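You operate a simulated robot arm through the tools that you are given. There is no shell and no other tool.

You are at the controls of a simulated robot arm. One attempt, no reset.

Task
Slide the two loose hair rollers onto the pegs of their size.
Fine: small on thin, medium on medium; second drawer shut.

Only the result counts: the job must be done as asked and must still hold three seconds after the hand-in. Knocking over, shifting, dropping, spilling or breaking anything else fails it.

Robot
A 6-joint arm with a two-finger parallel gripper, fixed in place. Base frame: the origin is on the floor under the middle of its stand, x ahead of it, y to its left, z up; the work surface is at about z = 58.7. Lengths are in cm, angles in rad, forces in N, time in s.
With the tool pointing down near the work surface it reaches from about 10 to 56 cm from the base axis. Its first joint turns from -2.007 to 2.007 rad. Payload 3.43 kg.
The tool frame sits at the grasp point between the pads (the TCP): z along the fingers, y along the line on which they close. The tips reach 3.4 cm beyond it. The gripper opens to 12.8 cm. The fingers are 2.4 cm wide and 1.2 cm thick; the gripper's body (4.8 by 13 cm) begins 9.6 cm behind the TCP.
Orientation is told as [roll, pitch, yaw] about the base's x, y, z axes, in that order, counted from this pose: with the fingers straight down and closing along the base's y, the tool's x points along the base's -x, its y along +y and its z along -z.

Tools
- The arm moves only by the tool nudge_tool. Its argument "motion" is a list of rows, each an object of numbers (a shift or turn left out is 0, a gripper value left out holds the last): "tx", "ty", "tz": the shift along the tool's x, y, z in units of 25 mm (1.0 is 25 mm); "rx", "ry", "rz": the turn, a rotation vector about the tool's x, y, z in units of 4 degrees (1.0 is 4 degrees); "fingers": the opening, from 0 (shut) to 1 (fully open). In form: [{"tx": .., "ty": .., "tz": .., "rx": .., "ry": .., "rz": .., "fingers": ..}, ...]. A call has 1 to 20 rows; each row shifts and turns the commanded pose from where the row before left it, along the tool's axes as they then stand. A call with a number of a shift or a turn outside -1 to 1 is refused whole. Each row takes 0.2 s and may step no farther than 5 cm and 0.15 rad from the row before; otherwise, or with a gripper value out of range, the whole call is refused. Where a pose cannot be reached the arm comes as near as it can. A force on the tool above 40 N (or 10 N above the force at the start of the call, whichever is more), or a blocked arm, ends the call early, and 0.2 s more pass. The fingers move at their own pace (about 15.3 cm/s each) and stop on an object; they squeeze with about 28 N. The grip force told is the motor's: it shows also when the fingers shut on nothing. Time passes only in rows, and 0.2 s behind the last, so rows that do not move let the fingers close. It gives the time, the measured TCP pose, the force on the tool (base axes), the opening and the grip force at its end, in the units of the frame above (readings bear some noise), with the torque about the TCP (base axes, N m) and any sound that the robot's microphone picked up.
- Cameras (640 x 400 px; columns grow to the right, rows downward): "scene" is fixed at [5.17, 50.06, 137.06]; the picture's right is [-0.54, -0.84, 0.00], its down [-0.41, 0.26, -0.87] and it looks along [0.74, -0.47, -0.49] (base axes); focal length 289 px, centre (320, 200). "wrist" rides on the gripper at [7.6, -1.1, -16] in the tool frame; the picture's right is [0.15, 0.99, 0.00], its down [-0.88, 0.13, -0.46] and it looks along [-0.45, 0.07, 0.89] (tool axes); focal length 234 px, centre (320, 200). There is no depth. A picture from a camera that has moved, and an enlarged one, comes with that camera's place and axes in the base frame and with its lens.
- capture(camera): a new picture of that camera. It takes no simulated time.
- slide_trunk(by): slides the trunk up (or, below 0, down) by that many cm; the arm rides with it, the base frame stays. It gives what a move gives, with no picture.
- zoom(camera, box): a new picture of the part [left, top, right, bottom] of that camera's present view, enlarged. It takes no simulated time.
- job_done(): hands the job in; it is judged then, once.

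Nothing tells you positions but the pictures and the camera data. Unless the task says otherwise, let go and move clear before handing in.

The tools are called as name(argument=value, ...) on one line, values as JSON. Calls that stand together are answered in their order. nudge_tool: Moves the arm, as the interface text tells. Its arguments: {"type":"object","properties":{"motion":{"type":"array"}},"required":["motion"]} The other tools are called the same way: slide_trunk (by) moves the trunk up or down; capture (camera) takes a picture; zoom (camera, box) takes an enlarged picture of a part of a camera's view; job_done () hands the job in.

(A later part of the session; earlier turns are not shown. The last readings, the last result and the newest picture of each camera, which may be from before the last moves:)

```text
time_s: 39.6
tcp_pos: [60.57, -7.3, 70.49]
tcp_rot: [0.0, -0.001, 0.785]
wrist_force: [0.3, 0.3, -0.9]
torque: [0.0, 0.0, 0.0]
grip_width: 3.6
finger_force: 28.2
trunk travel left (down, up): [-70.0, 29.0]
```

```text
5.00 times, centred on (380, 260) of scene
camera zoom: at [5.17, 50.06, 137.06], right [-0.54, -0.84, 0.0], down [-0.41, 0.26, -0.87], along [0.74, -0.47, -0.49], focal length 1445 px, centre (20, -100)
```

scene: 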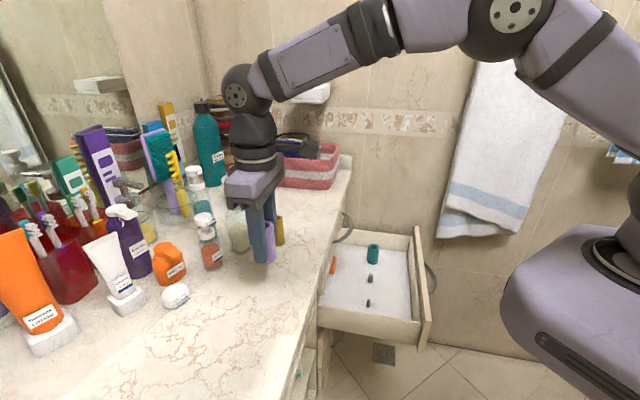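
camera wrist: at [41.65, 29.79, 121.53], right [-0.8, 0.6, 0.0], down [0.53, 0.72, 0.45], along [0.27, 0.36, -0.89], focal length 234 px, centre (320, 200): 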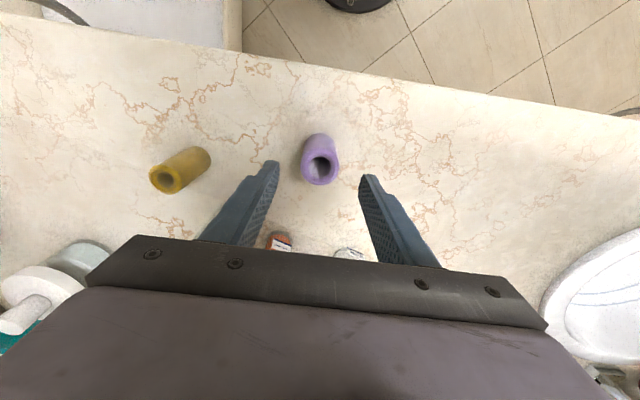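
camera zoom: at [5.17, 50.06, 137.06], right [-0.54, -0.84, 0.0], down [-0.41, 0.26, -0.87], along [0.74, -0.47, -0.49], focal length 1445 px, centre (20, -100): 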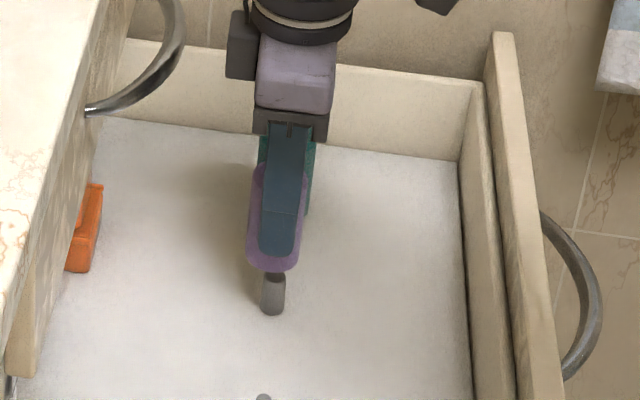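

The roller sits squarely above the medium peg, with its bottom about 2.5 cm above the peg top. I'll make a 1 mm correction, lower it about 1 cm onto the peg and check.

nudge_tool(motion=[{"tx": 0.03, "tz": 0.4}, {"tz": 0.4}, {"tz": 0.4}, {"tz": 0.2}])

zoom(camera="wrist", box=[220, 100, 420, 240])

zoom(camera="scene", box=[330, 220, 430, 300])

```text
time_s: 40.6
tcp_pos: [60.58, -7.34, 66.96]
tcp_rot: [-0.001, -0.001, 0.785]
wrist_force: [0.1, -1.4, -0.9]
torque: [-0.13, 0.0, 0.02]
grip_width: 3.64
finger_force: 28.3
trunk travel left (down, up): [-70.0, 29.0]
```

```text
2.86 times, centred on (320, 170) of wrist
camera zoom: at [56.23, -13.48, 83.03], right [-0.8, 0.6, 0.0], down [0.53, 0.72, 0.46], along [0.27, 0.37, -0.89], focal length 669 px, centre (320, 286)
```

zoom: 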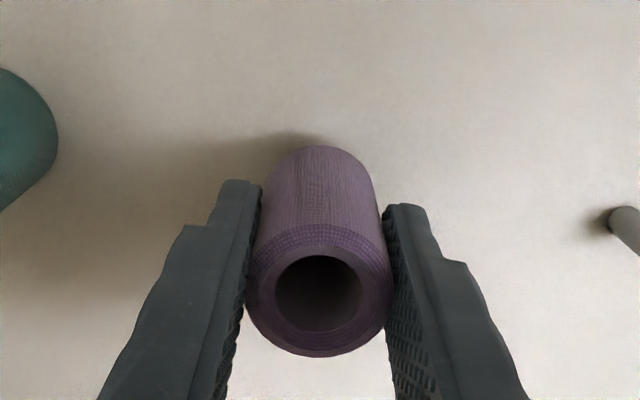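

```text
5.00 times, centred on (380, 260) of scene
camera zoom: at [5.17, 50.06, 137.06], right [-0.54, -0.84, 0.0], down [-0.41, 0.26, -0.87], along [0.74, -0.47, -0.49], focal length 1445 px, centre (20, -100)
```

zoom: 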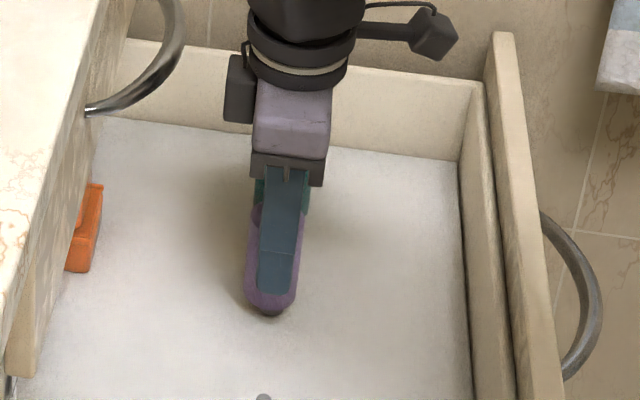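

nudge_tool(motion=[{"tz": 0.2}, {"tz": 0.2}, {"tz": 0.2}])

zoom(camera="wrist", box=[220, 100, 420, 240])

zoom(camera="scene", box=[330, 220, 430, 300])

```text
time_s: 41.4
tcp_pos: [60.64, -7.33, 65.53]
tcp_rot: [0.001, 0.001, 0.787]
wrist_force: [-1.1, -1.3, 0.8]
torque: [-0.02, 0.13, 0.0]
grip_width: 3.65
finger_force: 27.8
trunk travel left (down, up): [-70.0, 29.0]
```

```text
2.86 times, centred on (320, 170) of wrist
camera zoom: at [56.27, -13.44, 81.51], right [-0.8, 0.6, 0.0], down [0.53, 0.72, 0.46], along [0.27, 0.37, -0.89], focal length 669 px, centre (320, 286)
```

zoom: 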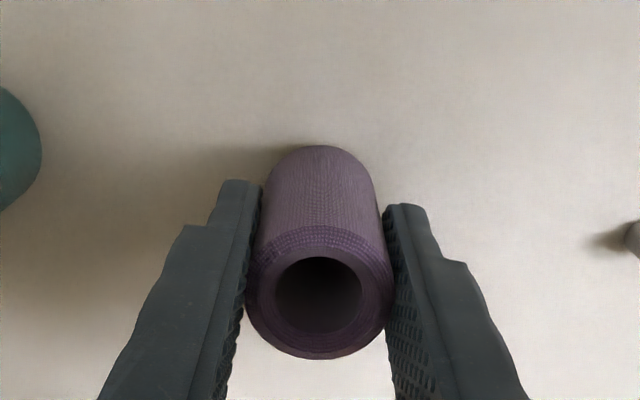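

```text
5.00 times, centred on (380, 260) of scene
camera zoom: at [5.17, 50.06, 137.06], right [-0.54, -0.84, 0.0], down [-0.41, 0.26, -0.87], along [0.74, -0.47, -0.49], focal length 1445 px, centre (20, -100)
```

zoom: 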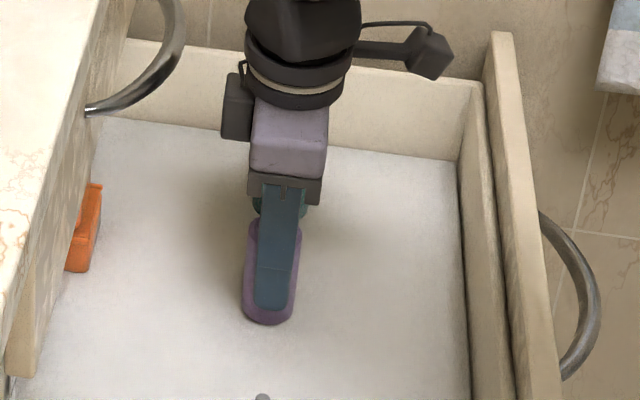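

The purple roller is down around the medium peg. I'll open the fingers a little and check that it stands free before lifting away.

nudge_tool(motion=[{"fingers": 0.33}, {"fingers": 0.45}, {}])

zoom(camera="wrist", box=[220, 100, 420, 240])

```text
time_s: 42.2
tcp_pos: [60.73, -7.29, 65.5]
tcp_rot: [-0.001, 0.001, 0.787]
wrist_force: [0.1, -0.8, 0.2]
torque: [0.03, 0.01, 0.01]
grip_width: 5.76
finger_force: 0.2
trunk travel left (down, up): [-70.0, 29.0]
```

```text
2.86 times, centred on (320, 170) of wrist
camera zoom: at [56.28, -13.43, 81.55], right [-0.8, 0.6, 0.0], down [0.53, 0.72, 0.46], along [0.27, 0.37, -0.89], focal length 669 px, centre (320, 286)
```

zoom: 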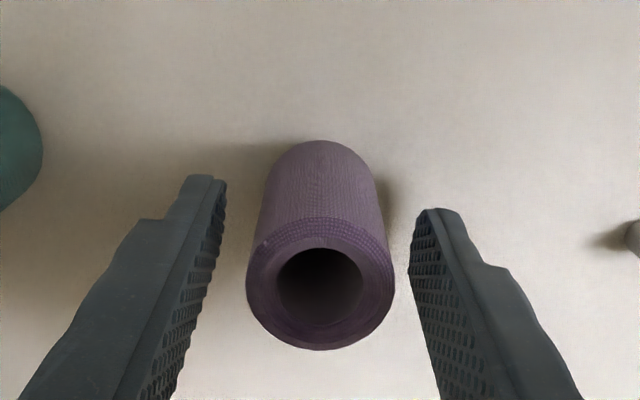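

nudge_tool(motion=[{"tz": -0.6}, {"tz": -1}, {"tz": -1}, {"tz": -1}, {"tz": -1}])

capture(camera="wrist")

zoom(camera="wrist", box=[260, 80, 460, 220])

zoom(camera="scene", box=[330, 220, 430, 300])

```text
time_s: 43.4
tcp_pos: [60.51, -7.26, 77.15]
tcp_rot: [0.0, 0.0, 0.785]
wrist_force: [-0.1, -0.8, 0.0]
torque: [0.0, -0.02, -0.02]
grip_width: 5.77
finger_force: 0.0
trunk travel left (down, up): [-70.0, 29.0]
```

```text
taken
camera wrist: at [56.2, -13.41, 93.13], right [-0.8, 0.6, 0.0], down [0.53, 0.72, 0.46], along [0.27, 0.37, -0.89], focal length 234 px, centre (320, 200)
```

wrist: 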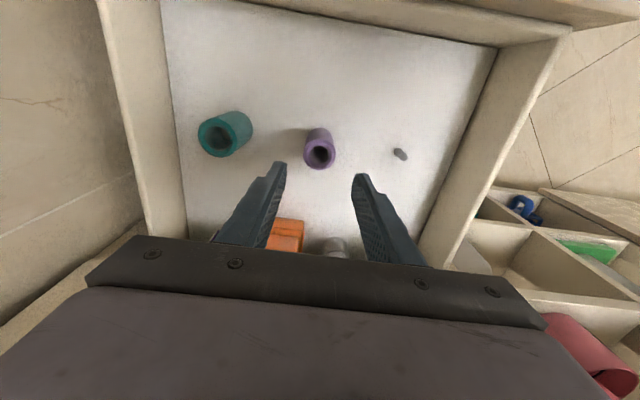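

```text
2.86 times, centred on (360, 150) of wrist
camera zoom: at [56.2, -13.41, 93.13], right [-0.8, 0.6, 0.0], down [0.53, 0.72, 0.46], along [0.27, 0.37, -0.89], focal length 669 px, centre (206, 343)
```

zoom: 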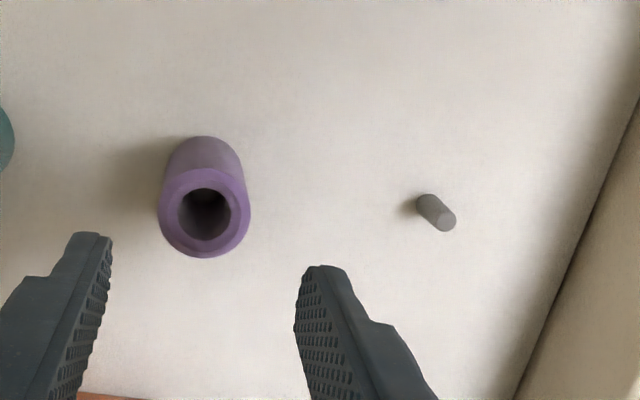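

```text
5.00 times, centred on (380, 260) of scene
camera zoom: at [5.17, 50.06, 137.06], right [-0.54, -0.84, 0.0], down [-0.41, 0.26, -0.87], along [0.74, -0.47, -0.49], focal length 1445 px, centre (20, -100)
```

zoom: 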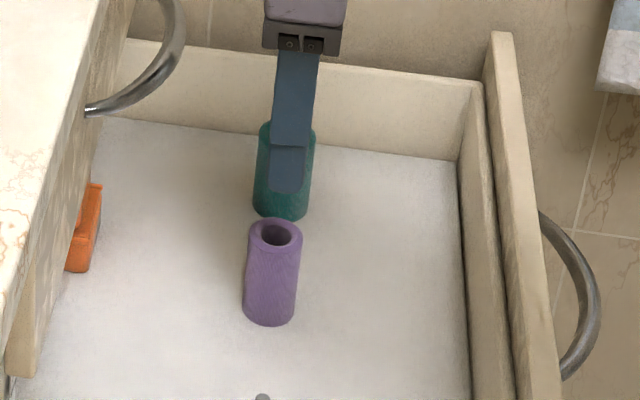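

The purple roller is fully seated on the medium peg. While I'm here, I'll straddle the thin peg to fix its exact position.

nudge_tool(motion=[{"ty": 0.934, "fingers": 0.55}, {"ty": 0.934}, {"ty": 0.934}, {"ty": 0.934}, {"ty": 0.934, "tx": -0.03}, {"tz": 0.8}, {"tz": 0.8}, {"tz": 0.8}, {"tz": 0.8}, {"tz": 0.3}, {}])

zoom(camera="wrist", box=[260, 120, 400, 220])

zoom(camera="wrist", box=[290, 130, 350, 180])

capture(camera="scene")

```text
time_s: 45.8
tcp_pos: [52.41, 0.96, 68.35]
tcp_rot: [0.0, -0.001, 0.785]
wrist_force: [0.7, -0.6, -0.3]
torque: [0.0, -0.01, 0.01]
grip_width: 7.03
finger_force: 0.0
trunk travel left (down, up): [-70.0, 29.0]
```

```text
4.00 times, centred on (330, 170) of wrist
camera zoom: at [48.02, -5.13, 84.35], right [-0.8, 0.6, 0.0], down [0.53, 0.72, 0.46], along [0.27, 0.37, -0.89], focal length 937 px, centre (280, 320)
```

zoom: 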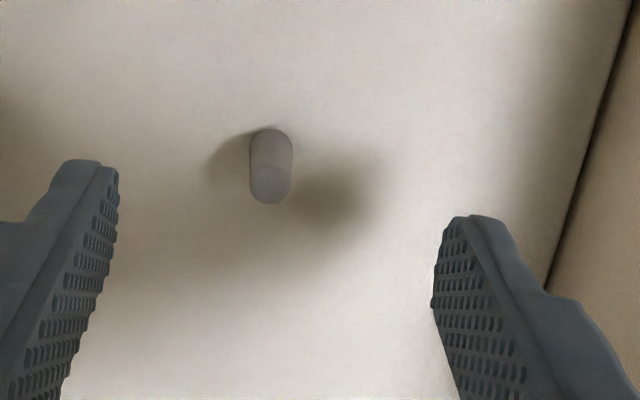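

```text
8.00 times, centred on (320, 155) of wrist
camera zoom: at [48.02, -5.13, 84.35], right [-0.8, 0.6, 0.0], down [0.53, 0.72, 0.46], along [0.27, 0.37, -0.89], focal length 1873 px, centre (320, 560)
```

zoom: 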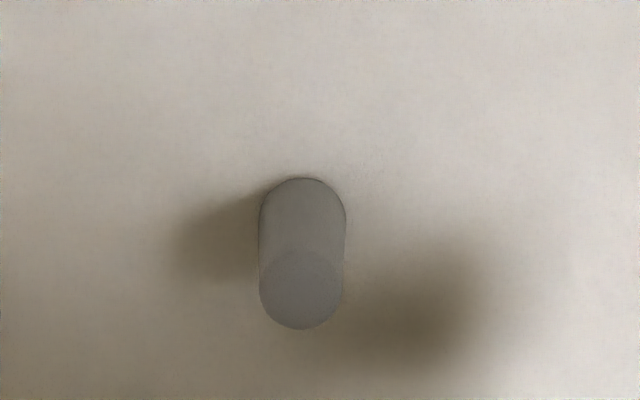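

```text
taken
```

scene: 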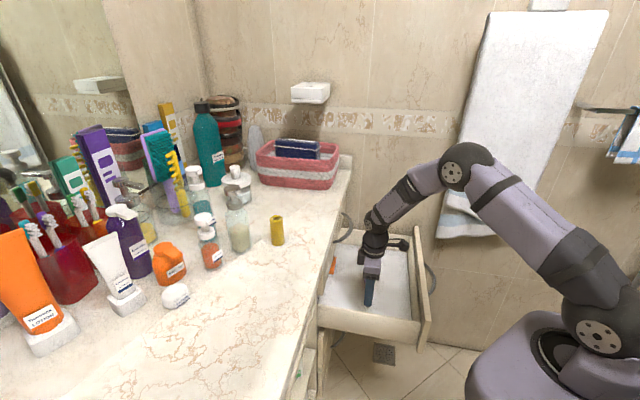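

The thin peg is 2 mm to one side of the tool axis here, so my target for it is TCP (52.57, 0.87). Now I'll fetch the yellow roller, with the trunk fully up for the extra reach.

slide_trunk(by=29)

nudge_tool(motion=[{"tz": -0.8}, {"tz": -0.8}, {"tz": -0.8}, {"tz": -0.8}, {"tz": -0.2}, {"tx": -0.955, "ty": 0.564}, {"tx": -0.955, "ty": 0.564}, {"tx": -0.955, "ty": 0.564}, {"tx": -0.955, "ty": 0.564}, {"tx": -0.955, "ty": 0.564}, {"tx": -0.955, "ty": 0.564}, {"tx": -0.955, "ty": 0.564}, {"tx": -0.955, "ty": 0.564}])

capture(camera="wrist")

capture(camera="scene")

```text
time_s: 48.8
tcp_pos: [52.34, 0.98, 97.3]
tcp_rot: [0.001, 0.0, 0.786]
wrist_force: [-0.5, 0.1, 0.5]
torque: [0.02, 0.0, -0.02]
grip_width: 7.03
finger_force: 0.1
trunk travel left (down, up): [-99.0, 0.0]
```

```text
time_s: 51.5
tcp_pos: [57.81, 22.64, 105.81]
tcp_rot: [0.0, 0.001, 0.786]
wrist_force: [-0.3, -0.3, -0.3]
torque: [-0.02, 0.01, 0.0]
grip_width: 7.04
finger_force: 0.0
trunk travel left (down, up): [-99.0, 0.0]
```

```text
taken
camera wrist: at [53.45, 16.48, 121.88], right [-0.8, 0.6, 0.0], down [0.53, 0.72, 0.46], along [0.27, 0.37, -0.89], focal length 234 px, centre (320, 200)
```

wrist: 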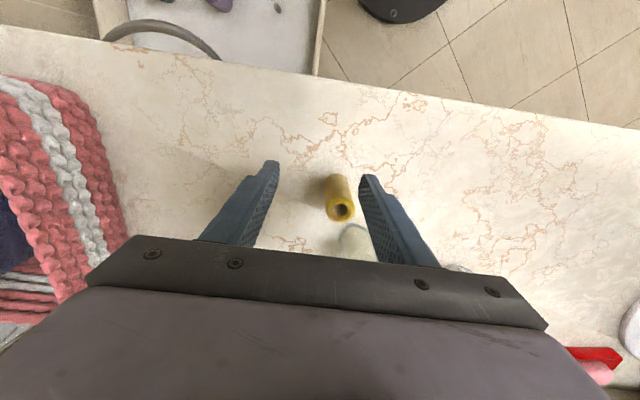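

```text
taken
```

scene: 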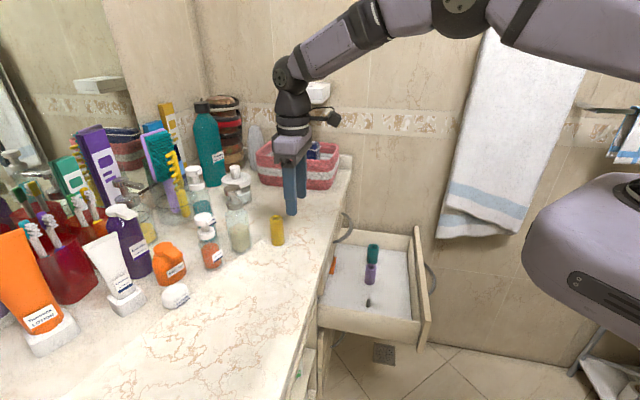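

zoom(camera="wrist", box=[260, 140, 420, 260])

zoom(camera="scene", box=[180, 150, 340, 270])

```text
3.33 times, centred on (340, 200) of wrist
camera zoom: at [53.45, 16.48, 121.88], right [-0.8, 0.6, 0.0], down [0.53, 0.72, 0.46], along [0.27, 0.37, -0.89], focal length 781 px, centre (253, 200)
```

zoom: 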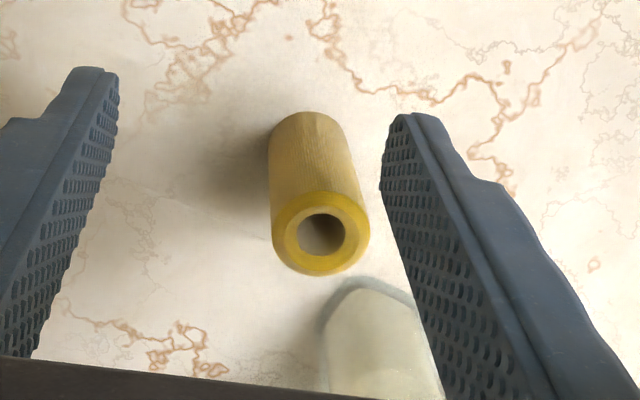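

```text
3.33 times, centred on (260, 210) of scene
camera zoom: at [5.17, 50.06, 137.06], right [-0.54, -0.84, 0.0], down [-0.41, 0.26, -0.87], along [0.74, -0.47, -0.49], focal length 963 px, centre (520, 167)
```

zoom: 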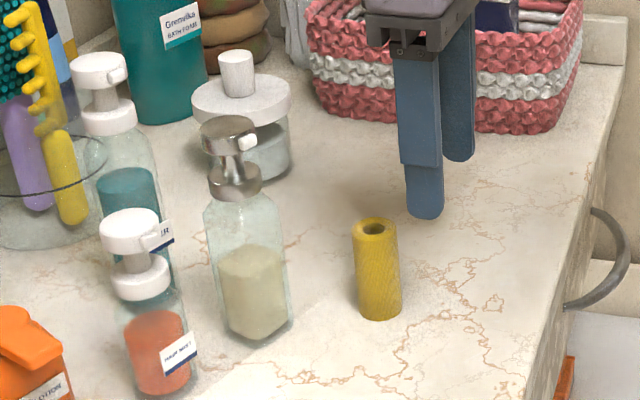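

nudge_tool(motion=[{"tx": -0.868, "ty": 0.571}, {"tx": -0.868, "ty": 0.571}, {}])

zoom(camera="wrist", box=[260, 120, 400, 220])

capture(camera="scene")

```text
time_s: 52.4
tcp_pos: [58.8, 27.56, 105.87]
tcp_rot: [-0.002, 0.0, 0.785]
wrist_force: [0.9, 0.3, 0.3]
torque: [0.01, 0.02, 0.0]
grip_width: 7.06
finger_force: 0.2
trunk travel left (down, up): [-99.0, 0.0]
```

```text
4.00 times, centred on (330, 170) of wrist
camera zoom: at [54.43, 21.48, 121.92], right [-0.8, 0.6, 0.0], down [0.53, 0.72, 0.46], along [0.27, 0.37, -0.89], focal length 937 px, centre (280, 320)
```

zoom: 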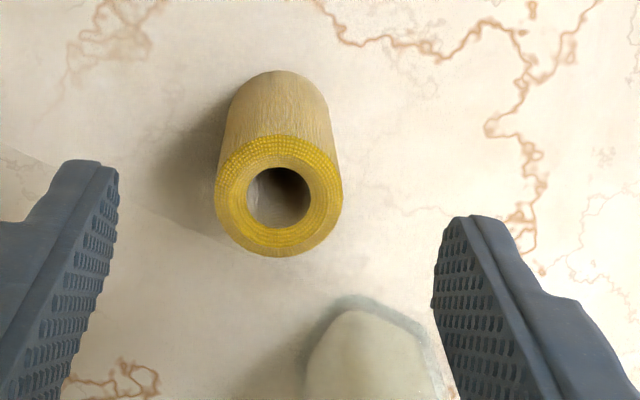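

```text
taken
```

scene: 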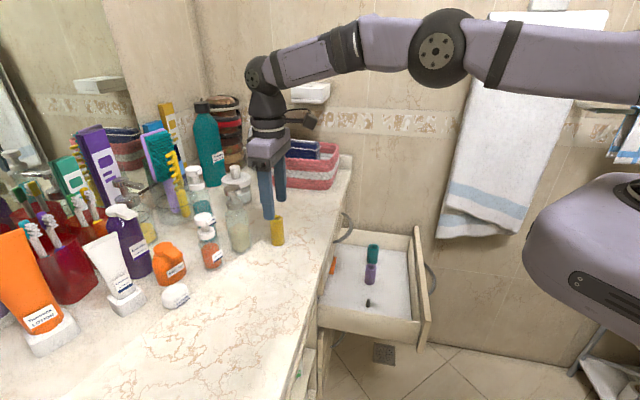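

The yellow roller is centred between the fingers apart from about 1 mm. The arm is nearly stretched out, so I'll lower it with the trunk rather than the arm.

nudge_tool(motion=[{"tx": -0.045}, {}])

slide_trunk(by=-9.2)

zoom(camera="wrist", box=[220, 100, 420, 240])

zoom(camera="scene", box=[180, 130, 340, 260])

```text
time_s: 53.0
tcp_pos: [58.86, 27.61, 105.88]
tcp_rot: [0.001, 0.001, 0.786]
wrist_force: [0.1, 0.6, 0.6]
torque: [0.0, 0.0, -0.02]
grip_width: 7.02
finger_force: 0.0
trunk travel left (down, up): [-99.0, 0.0]
```

```text
time_s: 54.2
tcp_pos: [58.97, 27.58, 96.71]
tcp_rot: [0.001, 0.0, 0.786]
wrist_force: [0.6, 0.3, -0.6]
torque: [0.02, -0.01, -0.01]
grip_width: 7.05
finger_force: 0.2
trunk travel left (down, up): [-89.8, 9.2]
```

```text
2.86 times, centred on (320, 170) of wrist
camera zoom: at [54.58, 21.54, 112.7], right [-0.8, 0.6, 0.0], down [0.53, 0.72, 0.46], along [0.27, 0.37, -0.89], focal length 669 px, centre (320, 286)
```

zoom: 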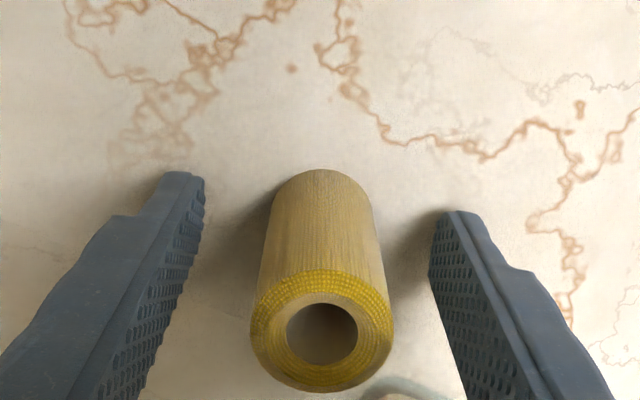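

```text
3.08 times, centred on (260, 195) of scene
camera zoom: at [5.17, 50.06, 137.06], right [-0.54, -0.84, 0.0], down [-0.41, 0.26, -0.87], along [0.74, -0.47, -0.49], focal length 889 px, centre (505, 215)
```

zoom: 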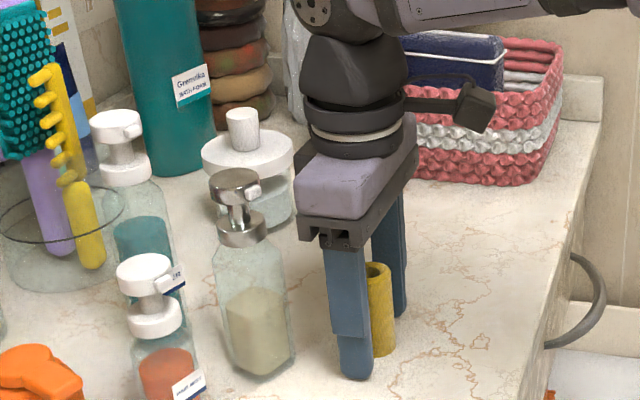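

nudge_tool(motion=[{"fingers": 0.4}, {"fingers": 0.0}, {}, {}])

slide_trunk(by=5)

zoom(camera="wrist", box=[220, 100, 420, 240])

```text
time_s: 55.2
tcp_pos: [58.97, 27.65, 96.72]
tcp_rot: [0.0, 0.001, 0.785]
wrist_force: [0.1, -0.4, 0.3]
torque: [0.0, 0.0, -0.01]
grip_width: 2.98
finger_force: 28.2
trunk travel left (down, up): [-89.8, 9.2]
```

```text
time_s: 56.1
tcp_pos: [59.05, 27.75, 101.54]
tcp_rot: [0.0, 0.0, 0.786]
wrist_force: [-0.1, 0.4, -0.9]
torque: [0.04, -0.03, -0.03]
grip_width: 2.98
finger_force: 28.4
trunk travel left (down, up): [-94.8, 4.2]
```

```text
2.86 times, centred on (320, 170) of wrist
camera zoom: at [54.6, 21.56, 117.68], right [-0.8, 0.6, 0.0], down [0.53, 0.72, 0.46], along [0.27, 0.37, -0.89], focal length 669 px, centre (320, 286)
```

zoom: 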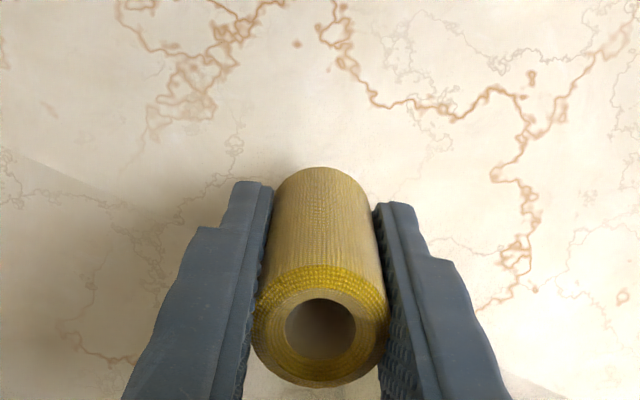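

nudge_tool(motion=[{"tx": 0.941, "ty": -0.577}, {"tx": 0.941, "ty": -0.577}, {"tx": 0.941, "ty": -0.577}, {"tx": 0.941, "ty": -0.577}, {"tx": 0.941, "ty": -0.577}, {"tx": 0.941, "ty": -0.577}, {"tx": 0.941, "ty": -0.577}, {"tx": 0.941, "ty": -0.577}, {"tx": 0.941, "ty": -0.577}, {"tx": 0.941, "ty": -0.577}])

slide_trunk(by=-30)

zoom(camera="wrist", box=[220, 100, 420, 240])

zoom(camera="scene", box=[320, 230, 440, 330])

```text
time_s: 58.3
tcp_pos: [52.64, 0.85, 101.59]
tcp_rot: [0.001, 0.001, 0.787]
wrist_force: [1.2, -0.1, 0.2]
torque: [0.01, -0.01, -0.02]
grip_width: 2.7
finger_force: 27.6
trunk travel left (down, up): [-94.8, 4.2]
```

```text
time_s: 61.3
tcp_pos: [52.73, 0.83, 71.56]
tcp_rot: [-0.001, 0.0, 0.785]
wrist_force: [-0.1, 1.0, 0.1]
torque: [0.02, 0.02, -0.01]
grip_width: 2.68
finger_force: 27.9
trunk travel left (down, up): [-64.8, 34.2]
```

```text
2.86 times, centred on (320, 170) of wrist
camera zoom: at [48.25, -5.24, 87.67], right [-0.8, 0.6, 0.0], down [0.53, 0.72, 0.46], along [0.27, 0.37, -0.89], focal length 669 px, centre (320, 286)
```

zoom: 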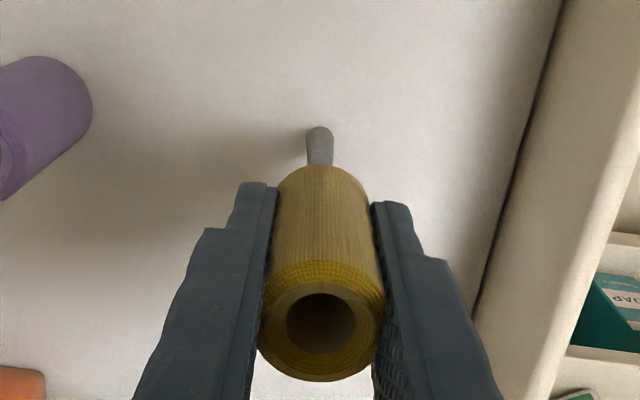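

```text
4.00 times, centred on (380, 280) of scene
camera zoom: at [5.17, 50.06, 137.06], right [-0.54, -0.84, 0.0], down [-0.41, 0.26, -0.87], along [0.74, -0.47, -0.49], focal length 1156 px, centre (80, -120)
```

zoom: 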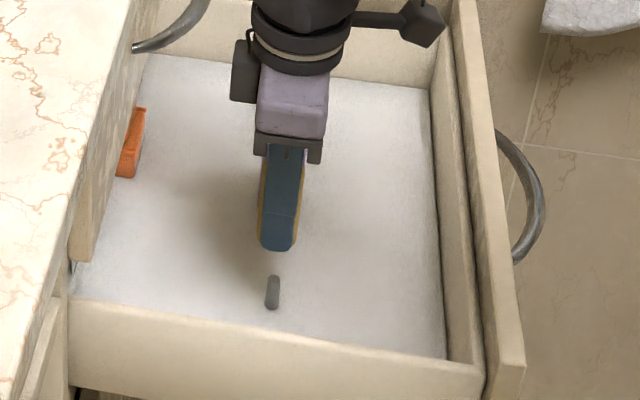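

The yellow roller is above the thin peg with good sideways alignment and a front-back error of about 1 mm. I'll lower it to just above the peg top and check again.

nudge_tool(motion=[{"tx": 0.025, "tz": 0.4}, {"tz": 0.4}, {"tz": 0.4}, {"tz": 0.4}, {"tz": 0.2}])

zoom(camera="wrist", box=[220, 100, 420, 240])

zoom(camera="scene", box=[330, 250, 430, 330])

```text
time_s: 62.5
tcp_pos: [52.68, 0.78, 67.17]
tcp_rot: [-0.001, 0.0, 0.786]
wrist_force: [0.0, 0.0, -0.1]
torque: [0.03, -0.04, -0.01]
grip_width: 2.68
finger_force: 27.8
trunk travel left (down, up): [-64.8, 34.2]
```

```text
2.86 times, centred on (320, 170) of wrist
camera zoom: at [48.2, -5.32, 83.11], right [-0.8, 0.6, 0.0], down [0.53, 0.72, 0.46], along [0.27, 0.37, -0.89], focal length 669 px, centre (320, 286)
```

zoom: 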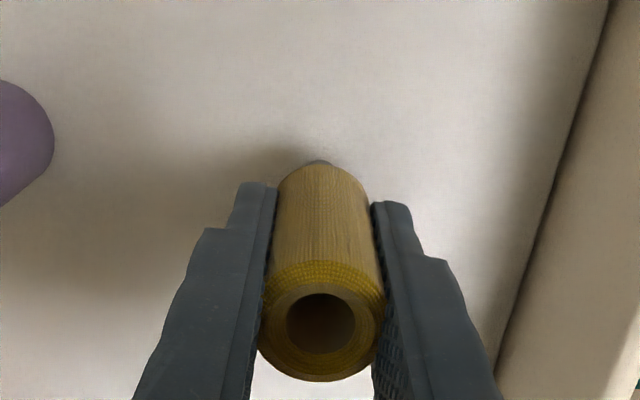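

```text
5.00 times, centred on (380, 290) of scene
camera zoom: at [5.17, 50.06, 137.06], right [-0.54, -0.84, 0.0], down [-0.41, 0.26, -0.87], along [0.74, -0.47, -0.49], focal length 1445 px, centre (20, -250)
```

zoom: 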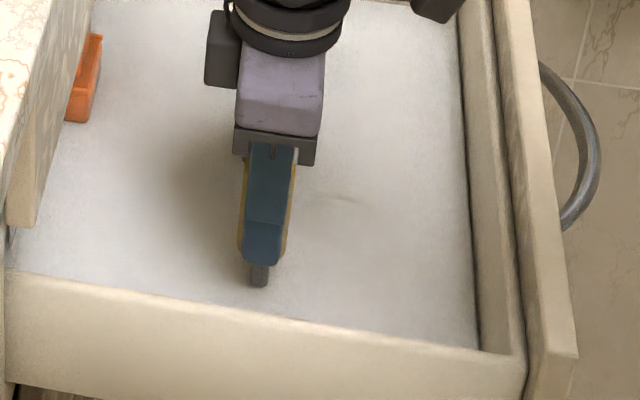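

nudge_tool(motion=[{"tz": 0.3}, {"tz": 0.3}, {"tz": 0.2}])

zoom(camera="wrist", box=[220, 100, 420, 240])

zoom(camera="scene", box=[330, 250, 430, 330])

```text
time_s: 63.3
tcp_pos: [52.46, 0.87, 65.12]
tcp_rot: [0.0, -0.002, 0.785]
wrist_force: [0.2, 0.3, -0.2]
torque: [0.03, 0.04, -0.01]
grip_width: 2.69
finger_force: 28.6
trunk travel left (down, up): [-64.8, 34.2]
```

```text
2.86 times, centred on (320, 170) of wrist
camera zoom: at [48.22, -5.34, 81.12], right [-0.8, 0.6, 0.0], down [0.53, 0.72, 0.46], along [0.27, 0.37, -0.89], focal length 669 px, centre (320, 286)
```

zoom: 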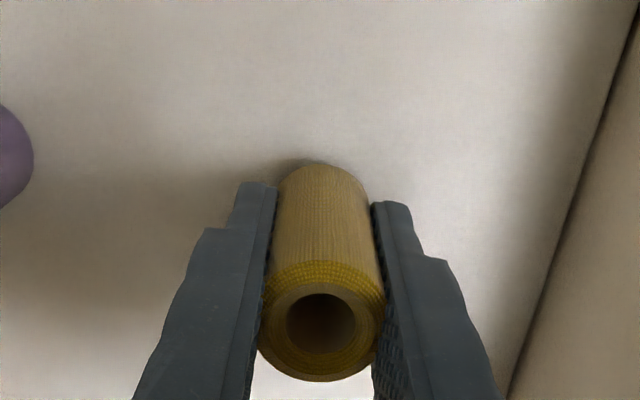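

```text
5.00 times, centred on (380, 290) of scene
camera zoom: at [5.17, 50.06, 137.06], right [-0.54, -0.84, 0.0], down [-0.41, 0.26, -0.87], along [0.74, -0.47, -0.49], focal length 1445 px, centre (20, -250)
```

zoom: 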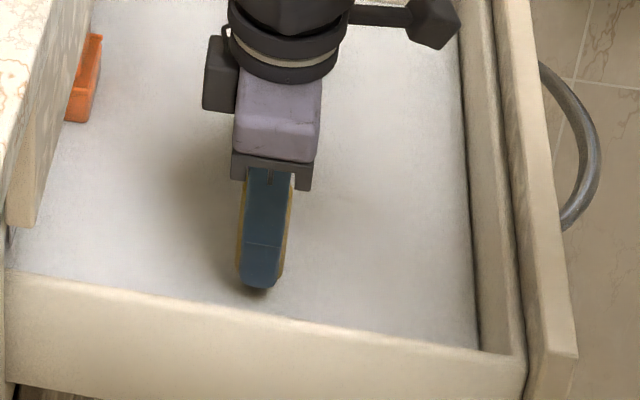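

nudge_tool(motion=[{"tz": 0.2}, {"tz": 0.2}, {"tz": 0.2}])

zoom(camera="wrist", box=[220, 100, 420, 240])

zoom(camera="scene", box=[330, 250, 430, 330])

```text
time_s: 64.1
tcp_pos: [52.63, 0.81, 63.58]
tcp_rot: [0.0, 0.001, 0.784]
wrist_force: [-0.5, 0.2, 0.0]
torque: [0.01, 0.0, -0.05]
grip_width: 2.68
finger_force: 27.8
trunk travel left (down, up): [-64.8, 34.2]
```

```text
2.86 times, centred on (320, 170) of wrist
camera zoom: at [48.22, -5.3, 79.65], right [-0.8, 0.6, 0.0], down [0.53, 0.72, 0.46], along [0.27, 0.37, -0.89], focal length 669 px, centre (320, 286)
```

zoom: 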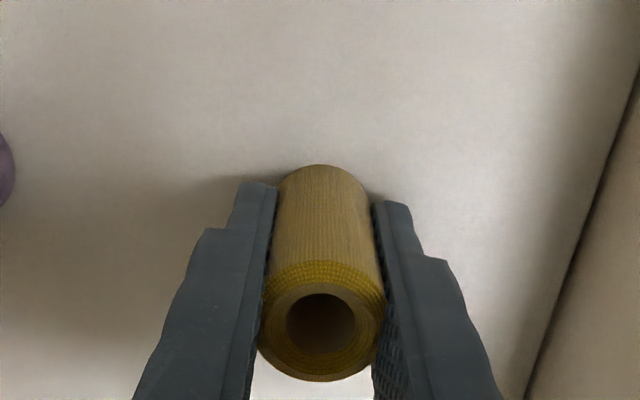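

```text
5.00 times, centred on (380, 290) of scene
camera zoom: at [5.17, 50.06, 137.06], right [-0.54, -0.84, 0.0], down [-0.41, 0.26, -0.87], along [0.74, -0.47, -0.49], focal length 1445 px, centre (20, -250)
```

zoom: 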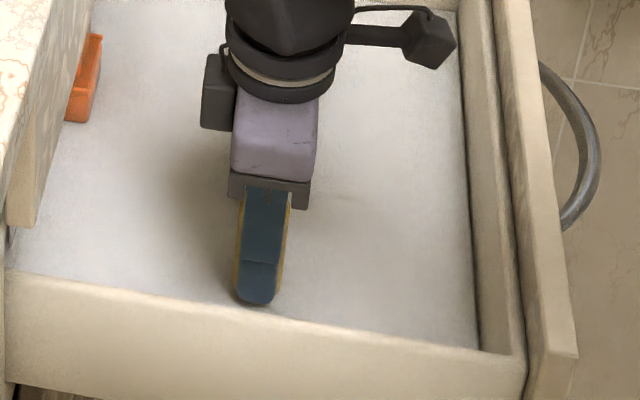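

The roller is over the peg and about on the floor, so I'll release it and lift away.

nudge_tool(motion=[{"fingers": 0.28}, {"fingers": 0.45}, {}])

zoom(camera="wrist", box=[220, 100, 420, 240])

nudge_tool(motion=[{"tz": -0.6}, {"tz": -1}, {"tz": -1}, {"tz": -1}, {"tz": -1}, {"tz": -1}])

capture(camera="wrist")

capture(camera="scene")

zoom(camera="scene", box=[310, 210, 450, 330])

```text
time_s: 64.9
tcp_pos: [52.53, 0.81, 63.59]
tcp_rot: [-0.001, 0.001, 0.785]
wrist_force: [-0.3, 0.0, 0.0]
torque: [-0.01, -0.02, -0.03]
grip_width: 5.78
finger_force: 0.2
trunk travel left (down, up): [-64.8, 34.2]
```

```text
2.86 times, centred on (320, 170) of wrist
camera zoom: at [48.21, -5.31, 79.66], right [-0.8, 0.6, 0.0], down [0.53, 0.72, 0.46], along [0.27, 0.37, -0.89], focal length 669 px, centre (320, 286)
```

zoom: 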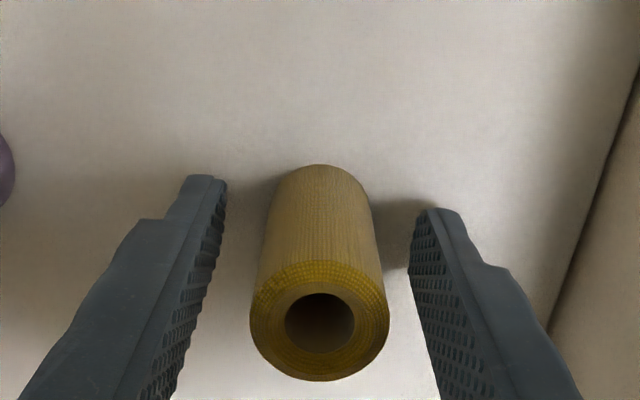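

```text
time_s: 66.3
tcp_pos: [52.56, 0.92, 77.67]
tcp_rot: [0.0, -0.001, 0.786]
wrist_force: [0.1, 0.1, 0.7]
torque: [-0.02, 0.06, 0.02]
grip_width: 5.75
finger_force: 0.0
trunk travel left (down, up): [-64.8, 34.2]
```

```text
taken
camera wrist: at [48.2, -5.23, 93.73], right [-0.8, 0.6, 0.0], down [0.53, 0.72, 0.46], along [0.27, 0.37, -0.89], focal length 234 px, centre (320, 200)
```

wrist: 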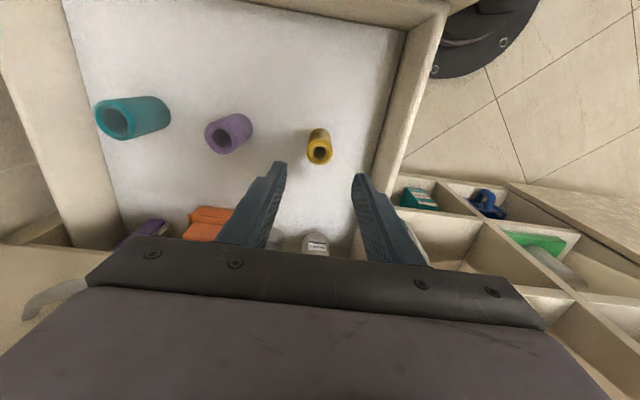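

```text
taken
```

scene: 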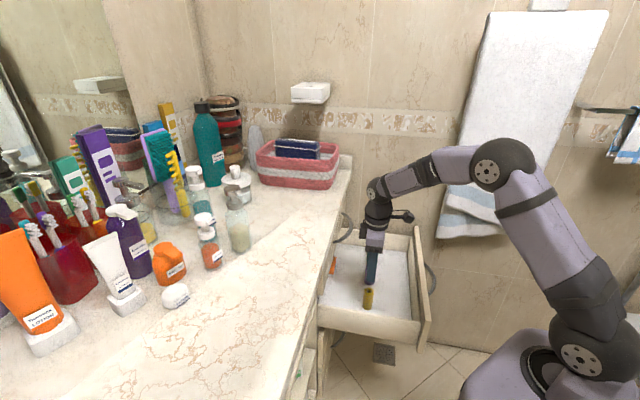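

```text
3.33 times, centred on (380, 270) of scene
camera zoom: at [5.17, 50.06, 137.06], right [-0.54, -0.84, 0.0], down [-0.41, 0.26, -0.87], along [0.74, -0.47, -0.49], focal length 963 px, centre (120, -33)
```

zoom: 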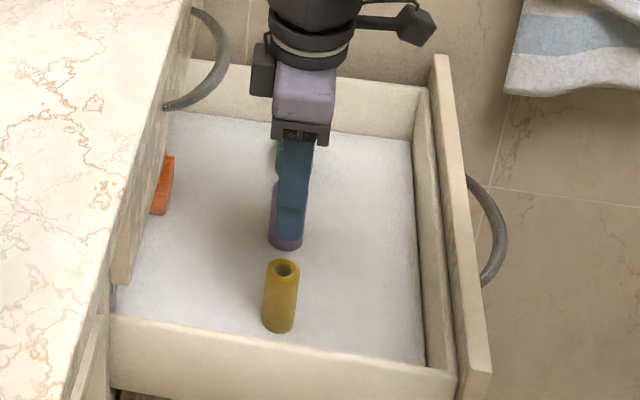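

Both rollers are seated on their pegs. Now the drawer: its front panel spans about 27–73 cm along the face, top at z≈69, and its outer face has to move roughly 30 cm toward the cabinet. I'll back the closed gripper out over the front panel.

nudge_tool(motion=[{"tx": 0.92, "ty": 0.14, "fingers": 0.3}, {"tx": 0.92, "ty": 0.14}, {"tx": 0.92, "ty": 0.14}, {"tx": 0.92, "ty": 0.14}, {"tx": 0.92, "ty": 0.14}, {"tx": 0.92, "ty": 0.14}, {"tx": 0.92, "ty": 0.14}, {"tx": 0.92, "ty": 0.14}, {"tx": 0.92, "ty": 0.14, "fingers": 0}, {"tx": 0.92, "ty": 0.14}])

capture(camera="wrist")

capture(camera="scene")

```text
time_s: 68.5
tcp_pos: [33.85, -12.88, 77.65]
tcp_rot: [0.001, -0.002, 0.784]
wrist_force: [-0.9, 0.1, -0.4]
torque: [0.02, 0.03, 0.01]
grip_width: 0.0
finger_force: 28.0
trunk travel left (down, up): [-64.8, 34.2]
```

```text
taken
camera wrist: at [29.4, -19.08, 93.68], right [-0.8, 0.6, 0.0], down [0.53, 0.72, 0.46], along [0.27, 0.37, -0.89], focal length 234 px, centre (320, 200)
```

wrist: 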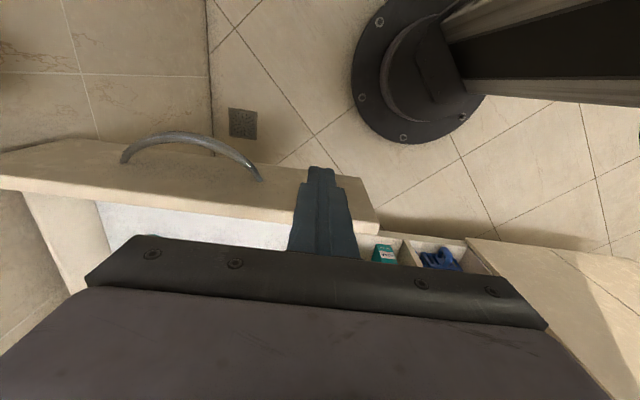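

```text
taken
```

scene: 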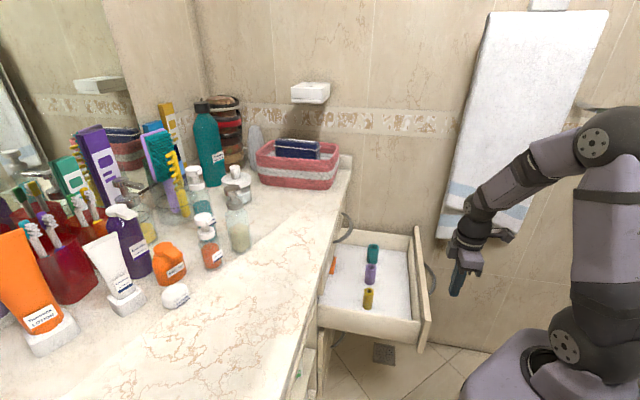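

zoom(camera="wrist", box=[100, 100, 420, 280])

zoom(camera="scene", box=[300, 180, 540, 380])

```text
2.00 times, centred on (260, 190) of wrist
camera zoom: at [29.4, -19.08, 93.68], right [-0.8, 0.6, 0.0], down [0.53, 0.72, 0.46], along [0.27, 0.37, -0.89], focal length 468 px, centre (440, 220)
```

zoom: 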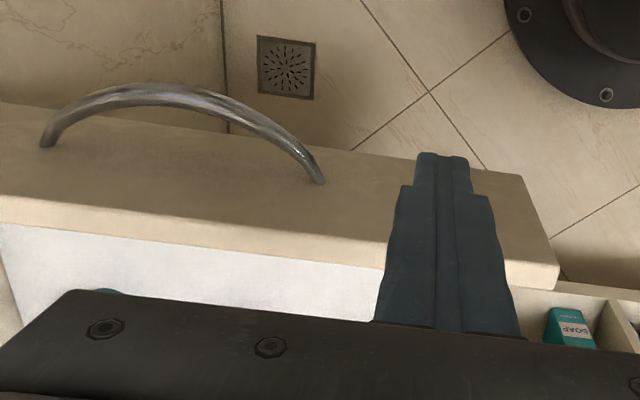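

```text
2.00 times, centred on (420, 280) of scene
camera zoom: at [5.17, 50.06, 137.06], right [-0.54, -0.84, 0.0], down [-0.41, 0.26, -0.87], along [0.74, -0.47, -0.49], focal length 578 px, centre (120, 40)
```

zoom: 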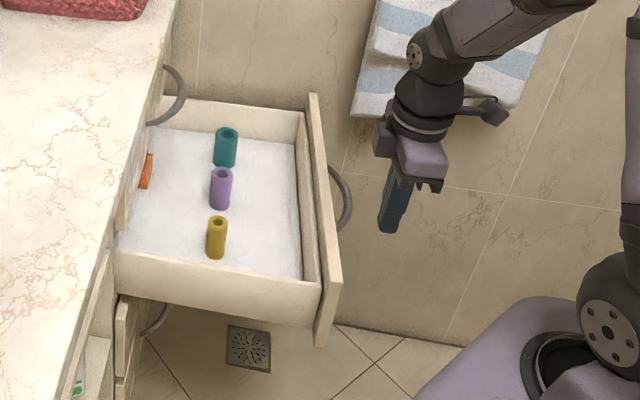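

The panel's outer face is near n≈21 cm, at z 55–69, and its handle starts about 8 cm to the side of my finger line. I'll tilt the gripper 40° so the body trails behind the fingertips and stays clear of the counter edge, then lower in front of the panel.

nudge_tool(motion=[{"ry": -1}, {"ry": -1}, {"ry": -1}, {"ry": -1}, {"ry": -1}, {"ry": -1}, {"ry": -1}, {"ry": -1}, {"ry": -1}, {"ry": -1}])

nudge_tool(motion=[{"tx": 0.794, "tz": 0.946}, {"tx": 0.794, "tz": 0.946}, {"tx": 0.794, "tz": 0.946}, {"tx": 0.794, "tz": 0.946}])

capture(camera="wrist")

capture(camera="scene")

```text
time_s: 70.7
tcp_pos: [33.86, -12.9, 77.63]
tcp_rot: [0.0, -0.702, 0.785]
wrist_force: [-0.8, -0.3, 0.3]
torque: [-0.01, -0.03, -0.01]
grip_width: 0.0
finger_force: 28.0
trunk travel left (down, up): [-64.8, 34.2]
```

```text
time_s: 71.7
tcp_pos: [34.18, -13.3, 65.45]
tcp_rot: [0.007, -0.697, 0.784]
wrist_force: [-1.1, -0.5, 0.2]
torque: [0.03, 0.0, -0.01]
grip_width: 0.03
finger_force: 27.9
out of reach, approached as far as the arm can: row 4
trunk travel left (down, up): [-64.8, 34.2]
```

```text
taken
camera wrist: at [23.81, -25.42, 72.95], right [-0.78, 0.62, -0.09], down [0.18, 0.36, 0.92], along [0.6, 0.7, -0.39], focal length 234 px, centre (320, 200)
```

wrist: 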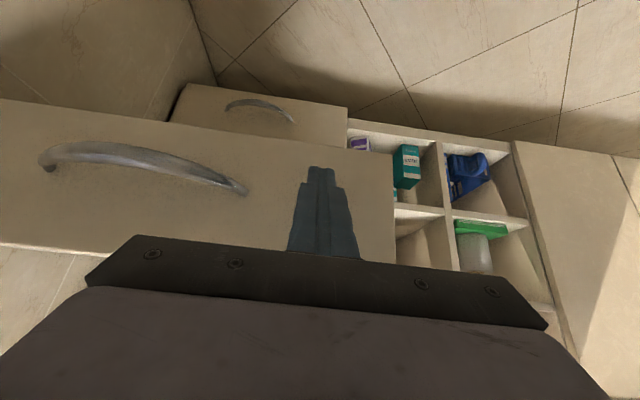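

```text
taken
```

scene: 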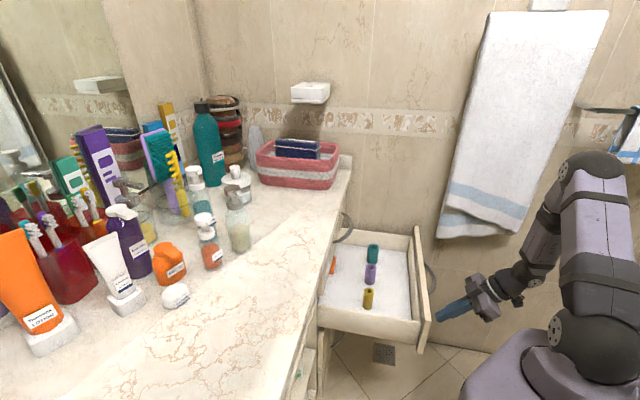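

The fingers are in front of the panel, clear of its handle. I'll push slowly toward the cabinet, about 0.8 cm per row.

nudge_tool(motion=[{"tx": -0.245, "tz": 0.206}, {"tx": -0.245, "tz": 0.206}, {"tx": -0.245, "tz": 0.206}, {"tx": -0.184, "tz": 0.154}, {"tx": -0.184, "tz": 0.154}, {"tx": -0.184, "tz": 0.154}, {"tx": -0.184, "tz": 0.154}, {"tx": -0.184, "tz": 0.154}])

capture(camera="wrist")

capture(camera="scene")

```text
time_s: 73.5
tcp_pos: [38.04, -9.66, 65.73]
tcp_rot: [0.006, -0.694, 0.783]
wrist_force: [-0.7, -1.0, 0.2]
torque: [-0.04, 0.02, 0.0]
grip_width: 0.0
finger_force: 28.6
out of reach, approached as far as the arm can: row 8
trunk travel left (down, up): [-64.8, 34.2]
```

```text
taken
camera wrist: at [27.75, -21.82, 73.22], right [-0.78, 0.62, -0.09], down [0.18, 0.36, 0.92], along [0.6, 0.7, -0.39], focal length 234 px, centre (320, 200)
```

wrist: 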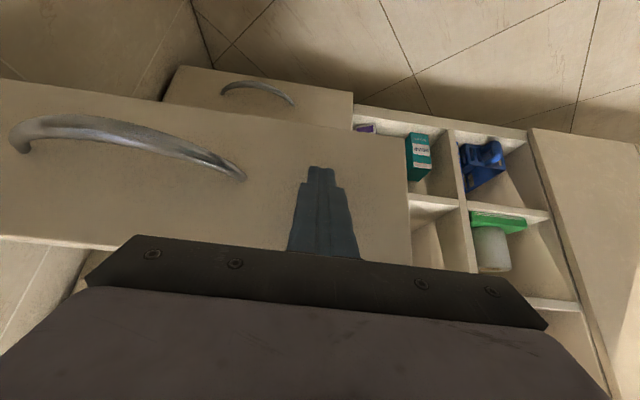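

```text
taken
```

scene: 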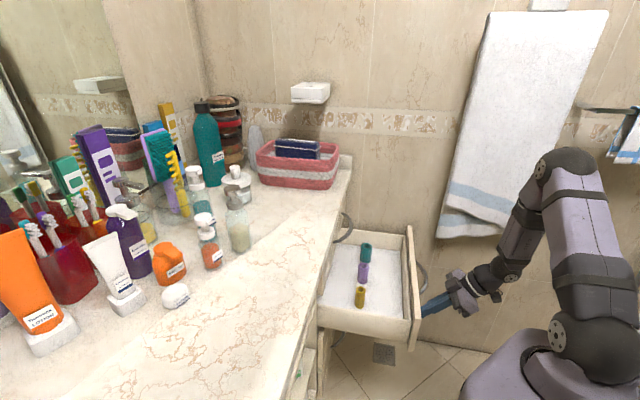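

The drawer is sliding with the push. The arm reports a joint limit at this low posture, so I'll back off slightly, raise the arm and lower the trunk by the same amount, then carry on.

nudge_tool(motion=[{"tx": 0.46, "tz": -0.386}, {"tx": -0.515, "tz": -0.613}, {"tx": -0.515, "tz": -0.613}, {"tx": -0.515, "tz": -0.613}, {"tx": -0.515, "tz": -0.613}, {"tx": -0.515, "tz": -0.613}])

slide_trunk(by=-10.5)

capture(camera="scene")

capture(camera="wrist")

```text
time_s: 74.9
tcp_pos: [37.15, -10.72, 75.77]
tcp_rot: [0.002, -0.699, 0.786]
wrist_force: [-0.4, 0.4, -0.4]
torque: [-0.02, 0.01, 0.0]
grip_width: 0.0
finger_force: 28.4
trunk travel left (down, up): [-64.8, 34.2]
```

```text
time_s: 76.3
tcp_pos: [36.96, -10.69, 65.24]
tcp_rot: [0.0, -0.697, 0.787]
wrist_force: [-0.6, 0.1, 0.6]
torque: [-0.01, -0.01, -0.02]
grip_width: 0.01
finger_force: 27.8
trunk travel left (down, up): [-54.3, 44.7]
```

```text
taken
```

scene: 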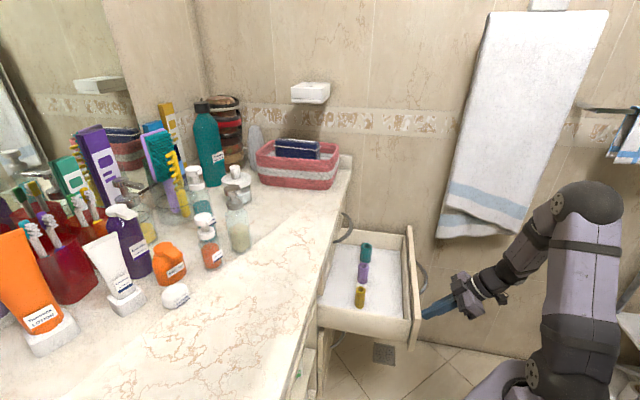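

```text
taken
camera wrist: at [26.65, -22.82, 72.75], right [-0.78, 0.62, -0.09], down [0.18, 0.36, 0.92], along [0.6, 0.7, -0.39], focal length 234 px, centre (320, 200)
```

wrist: 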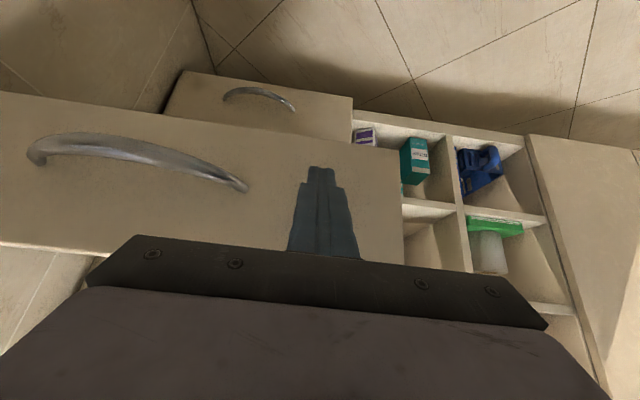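

nudge_tool(motion=[{"tx": -0.2145, "tz": 0.18}, {"tx": -0.2145, "tz": 0.18}, {"tx": -0.2145, "tz": 0.18}, {"tx": -0.2145, "tz": 0.18}, {"tx": -0.2145, "tz": 0.18}, {"tx": -0.2145, "tz": 0.18}, {"tx": -0.2145, "tz": 0.18}, {"tx": -0.2145, "tz": 0.18}, {"tx": -0.2145, "tz": 0.18}, {"tx": -0.2145, "tz": 0.18}, {"tx": -0.2145, "tz": 0.18}, {"tx": -0.2145, "tz": 0.18}, {"tx": -0.2145, "tz": 0.18}, {"tx": -0.2145, "tz": 0.18}, {"tx": -0.2145, "tz": 0.18}, {"tx": -0.2145, "tz": 0.18}])

capture(camera="scene")

capture(camera="wrist")

```text
time_s: 79.7
tcp_pos: [45.02, -2.71, 65.38]
tcp_rot: [0.001, -0.698, 0.787]
wrist_force: [-0.5, -0.6, -0.5]
torque: [-0.04, -0.01, 0.0]
grip_width: 0.0
finger_force: 28.1
trunk travel left (down, up): [-54.3, 44.7]
```

```text
taken
```

scene: 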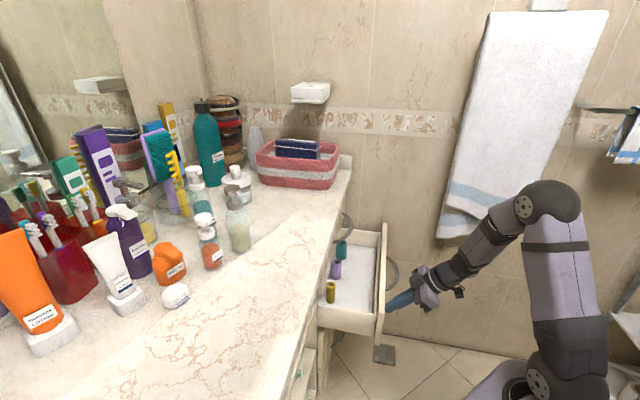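

```text
taken
camera wrist: at [34.6, -14.83, 72.78], right [-0.78, 0.62, -0.09], down [0.18, 0.36, 0.92], along [0.6, 0.7, -0.39], focal length 234 px, centre (320, 200)
```

wrist: 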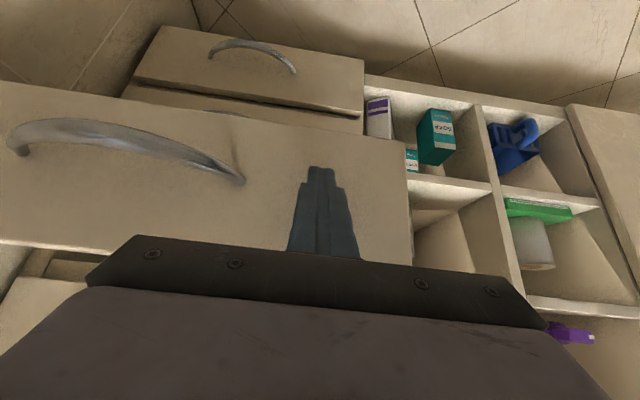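

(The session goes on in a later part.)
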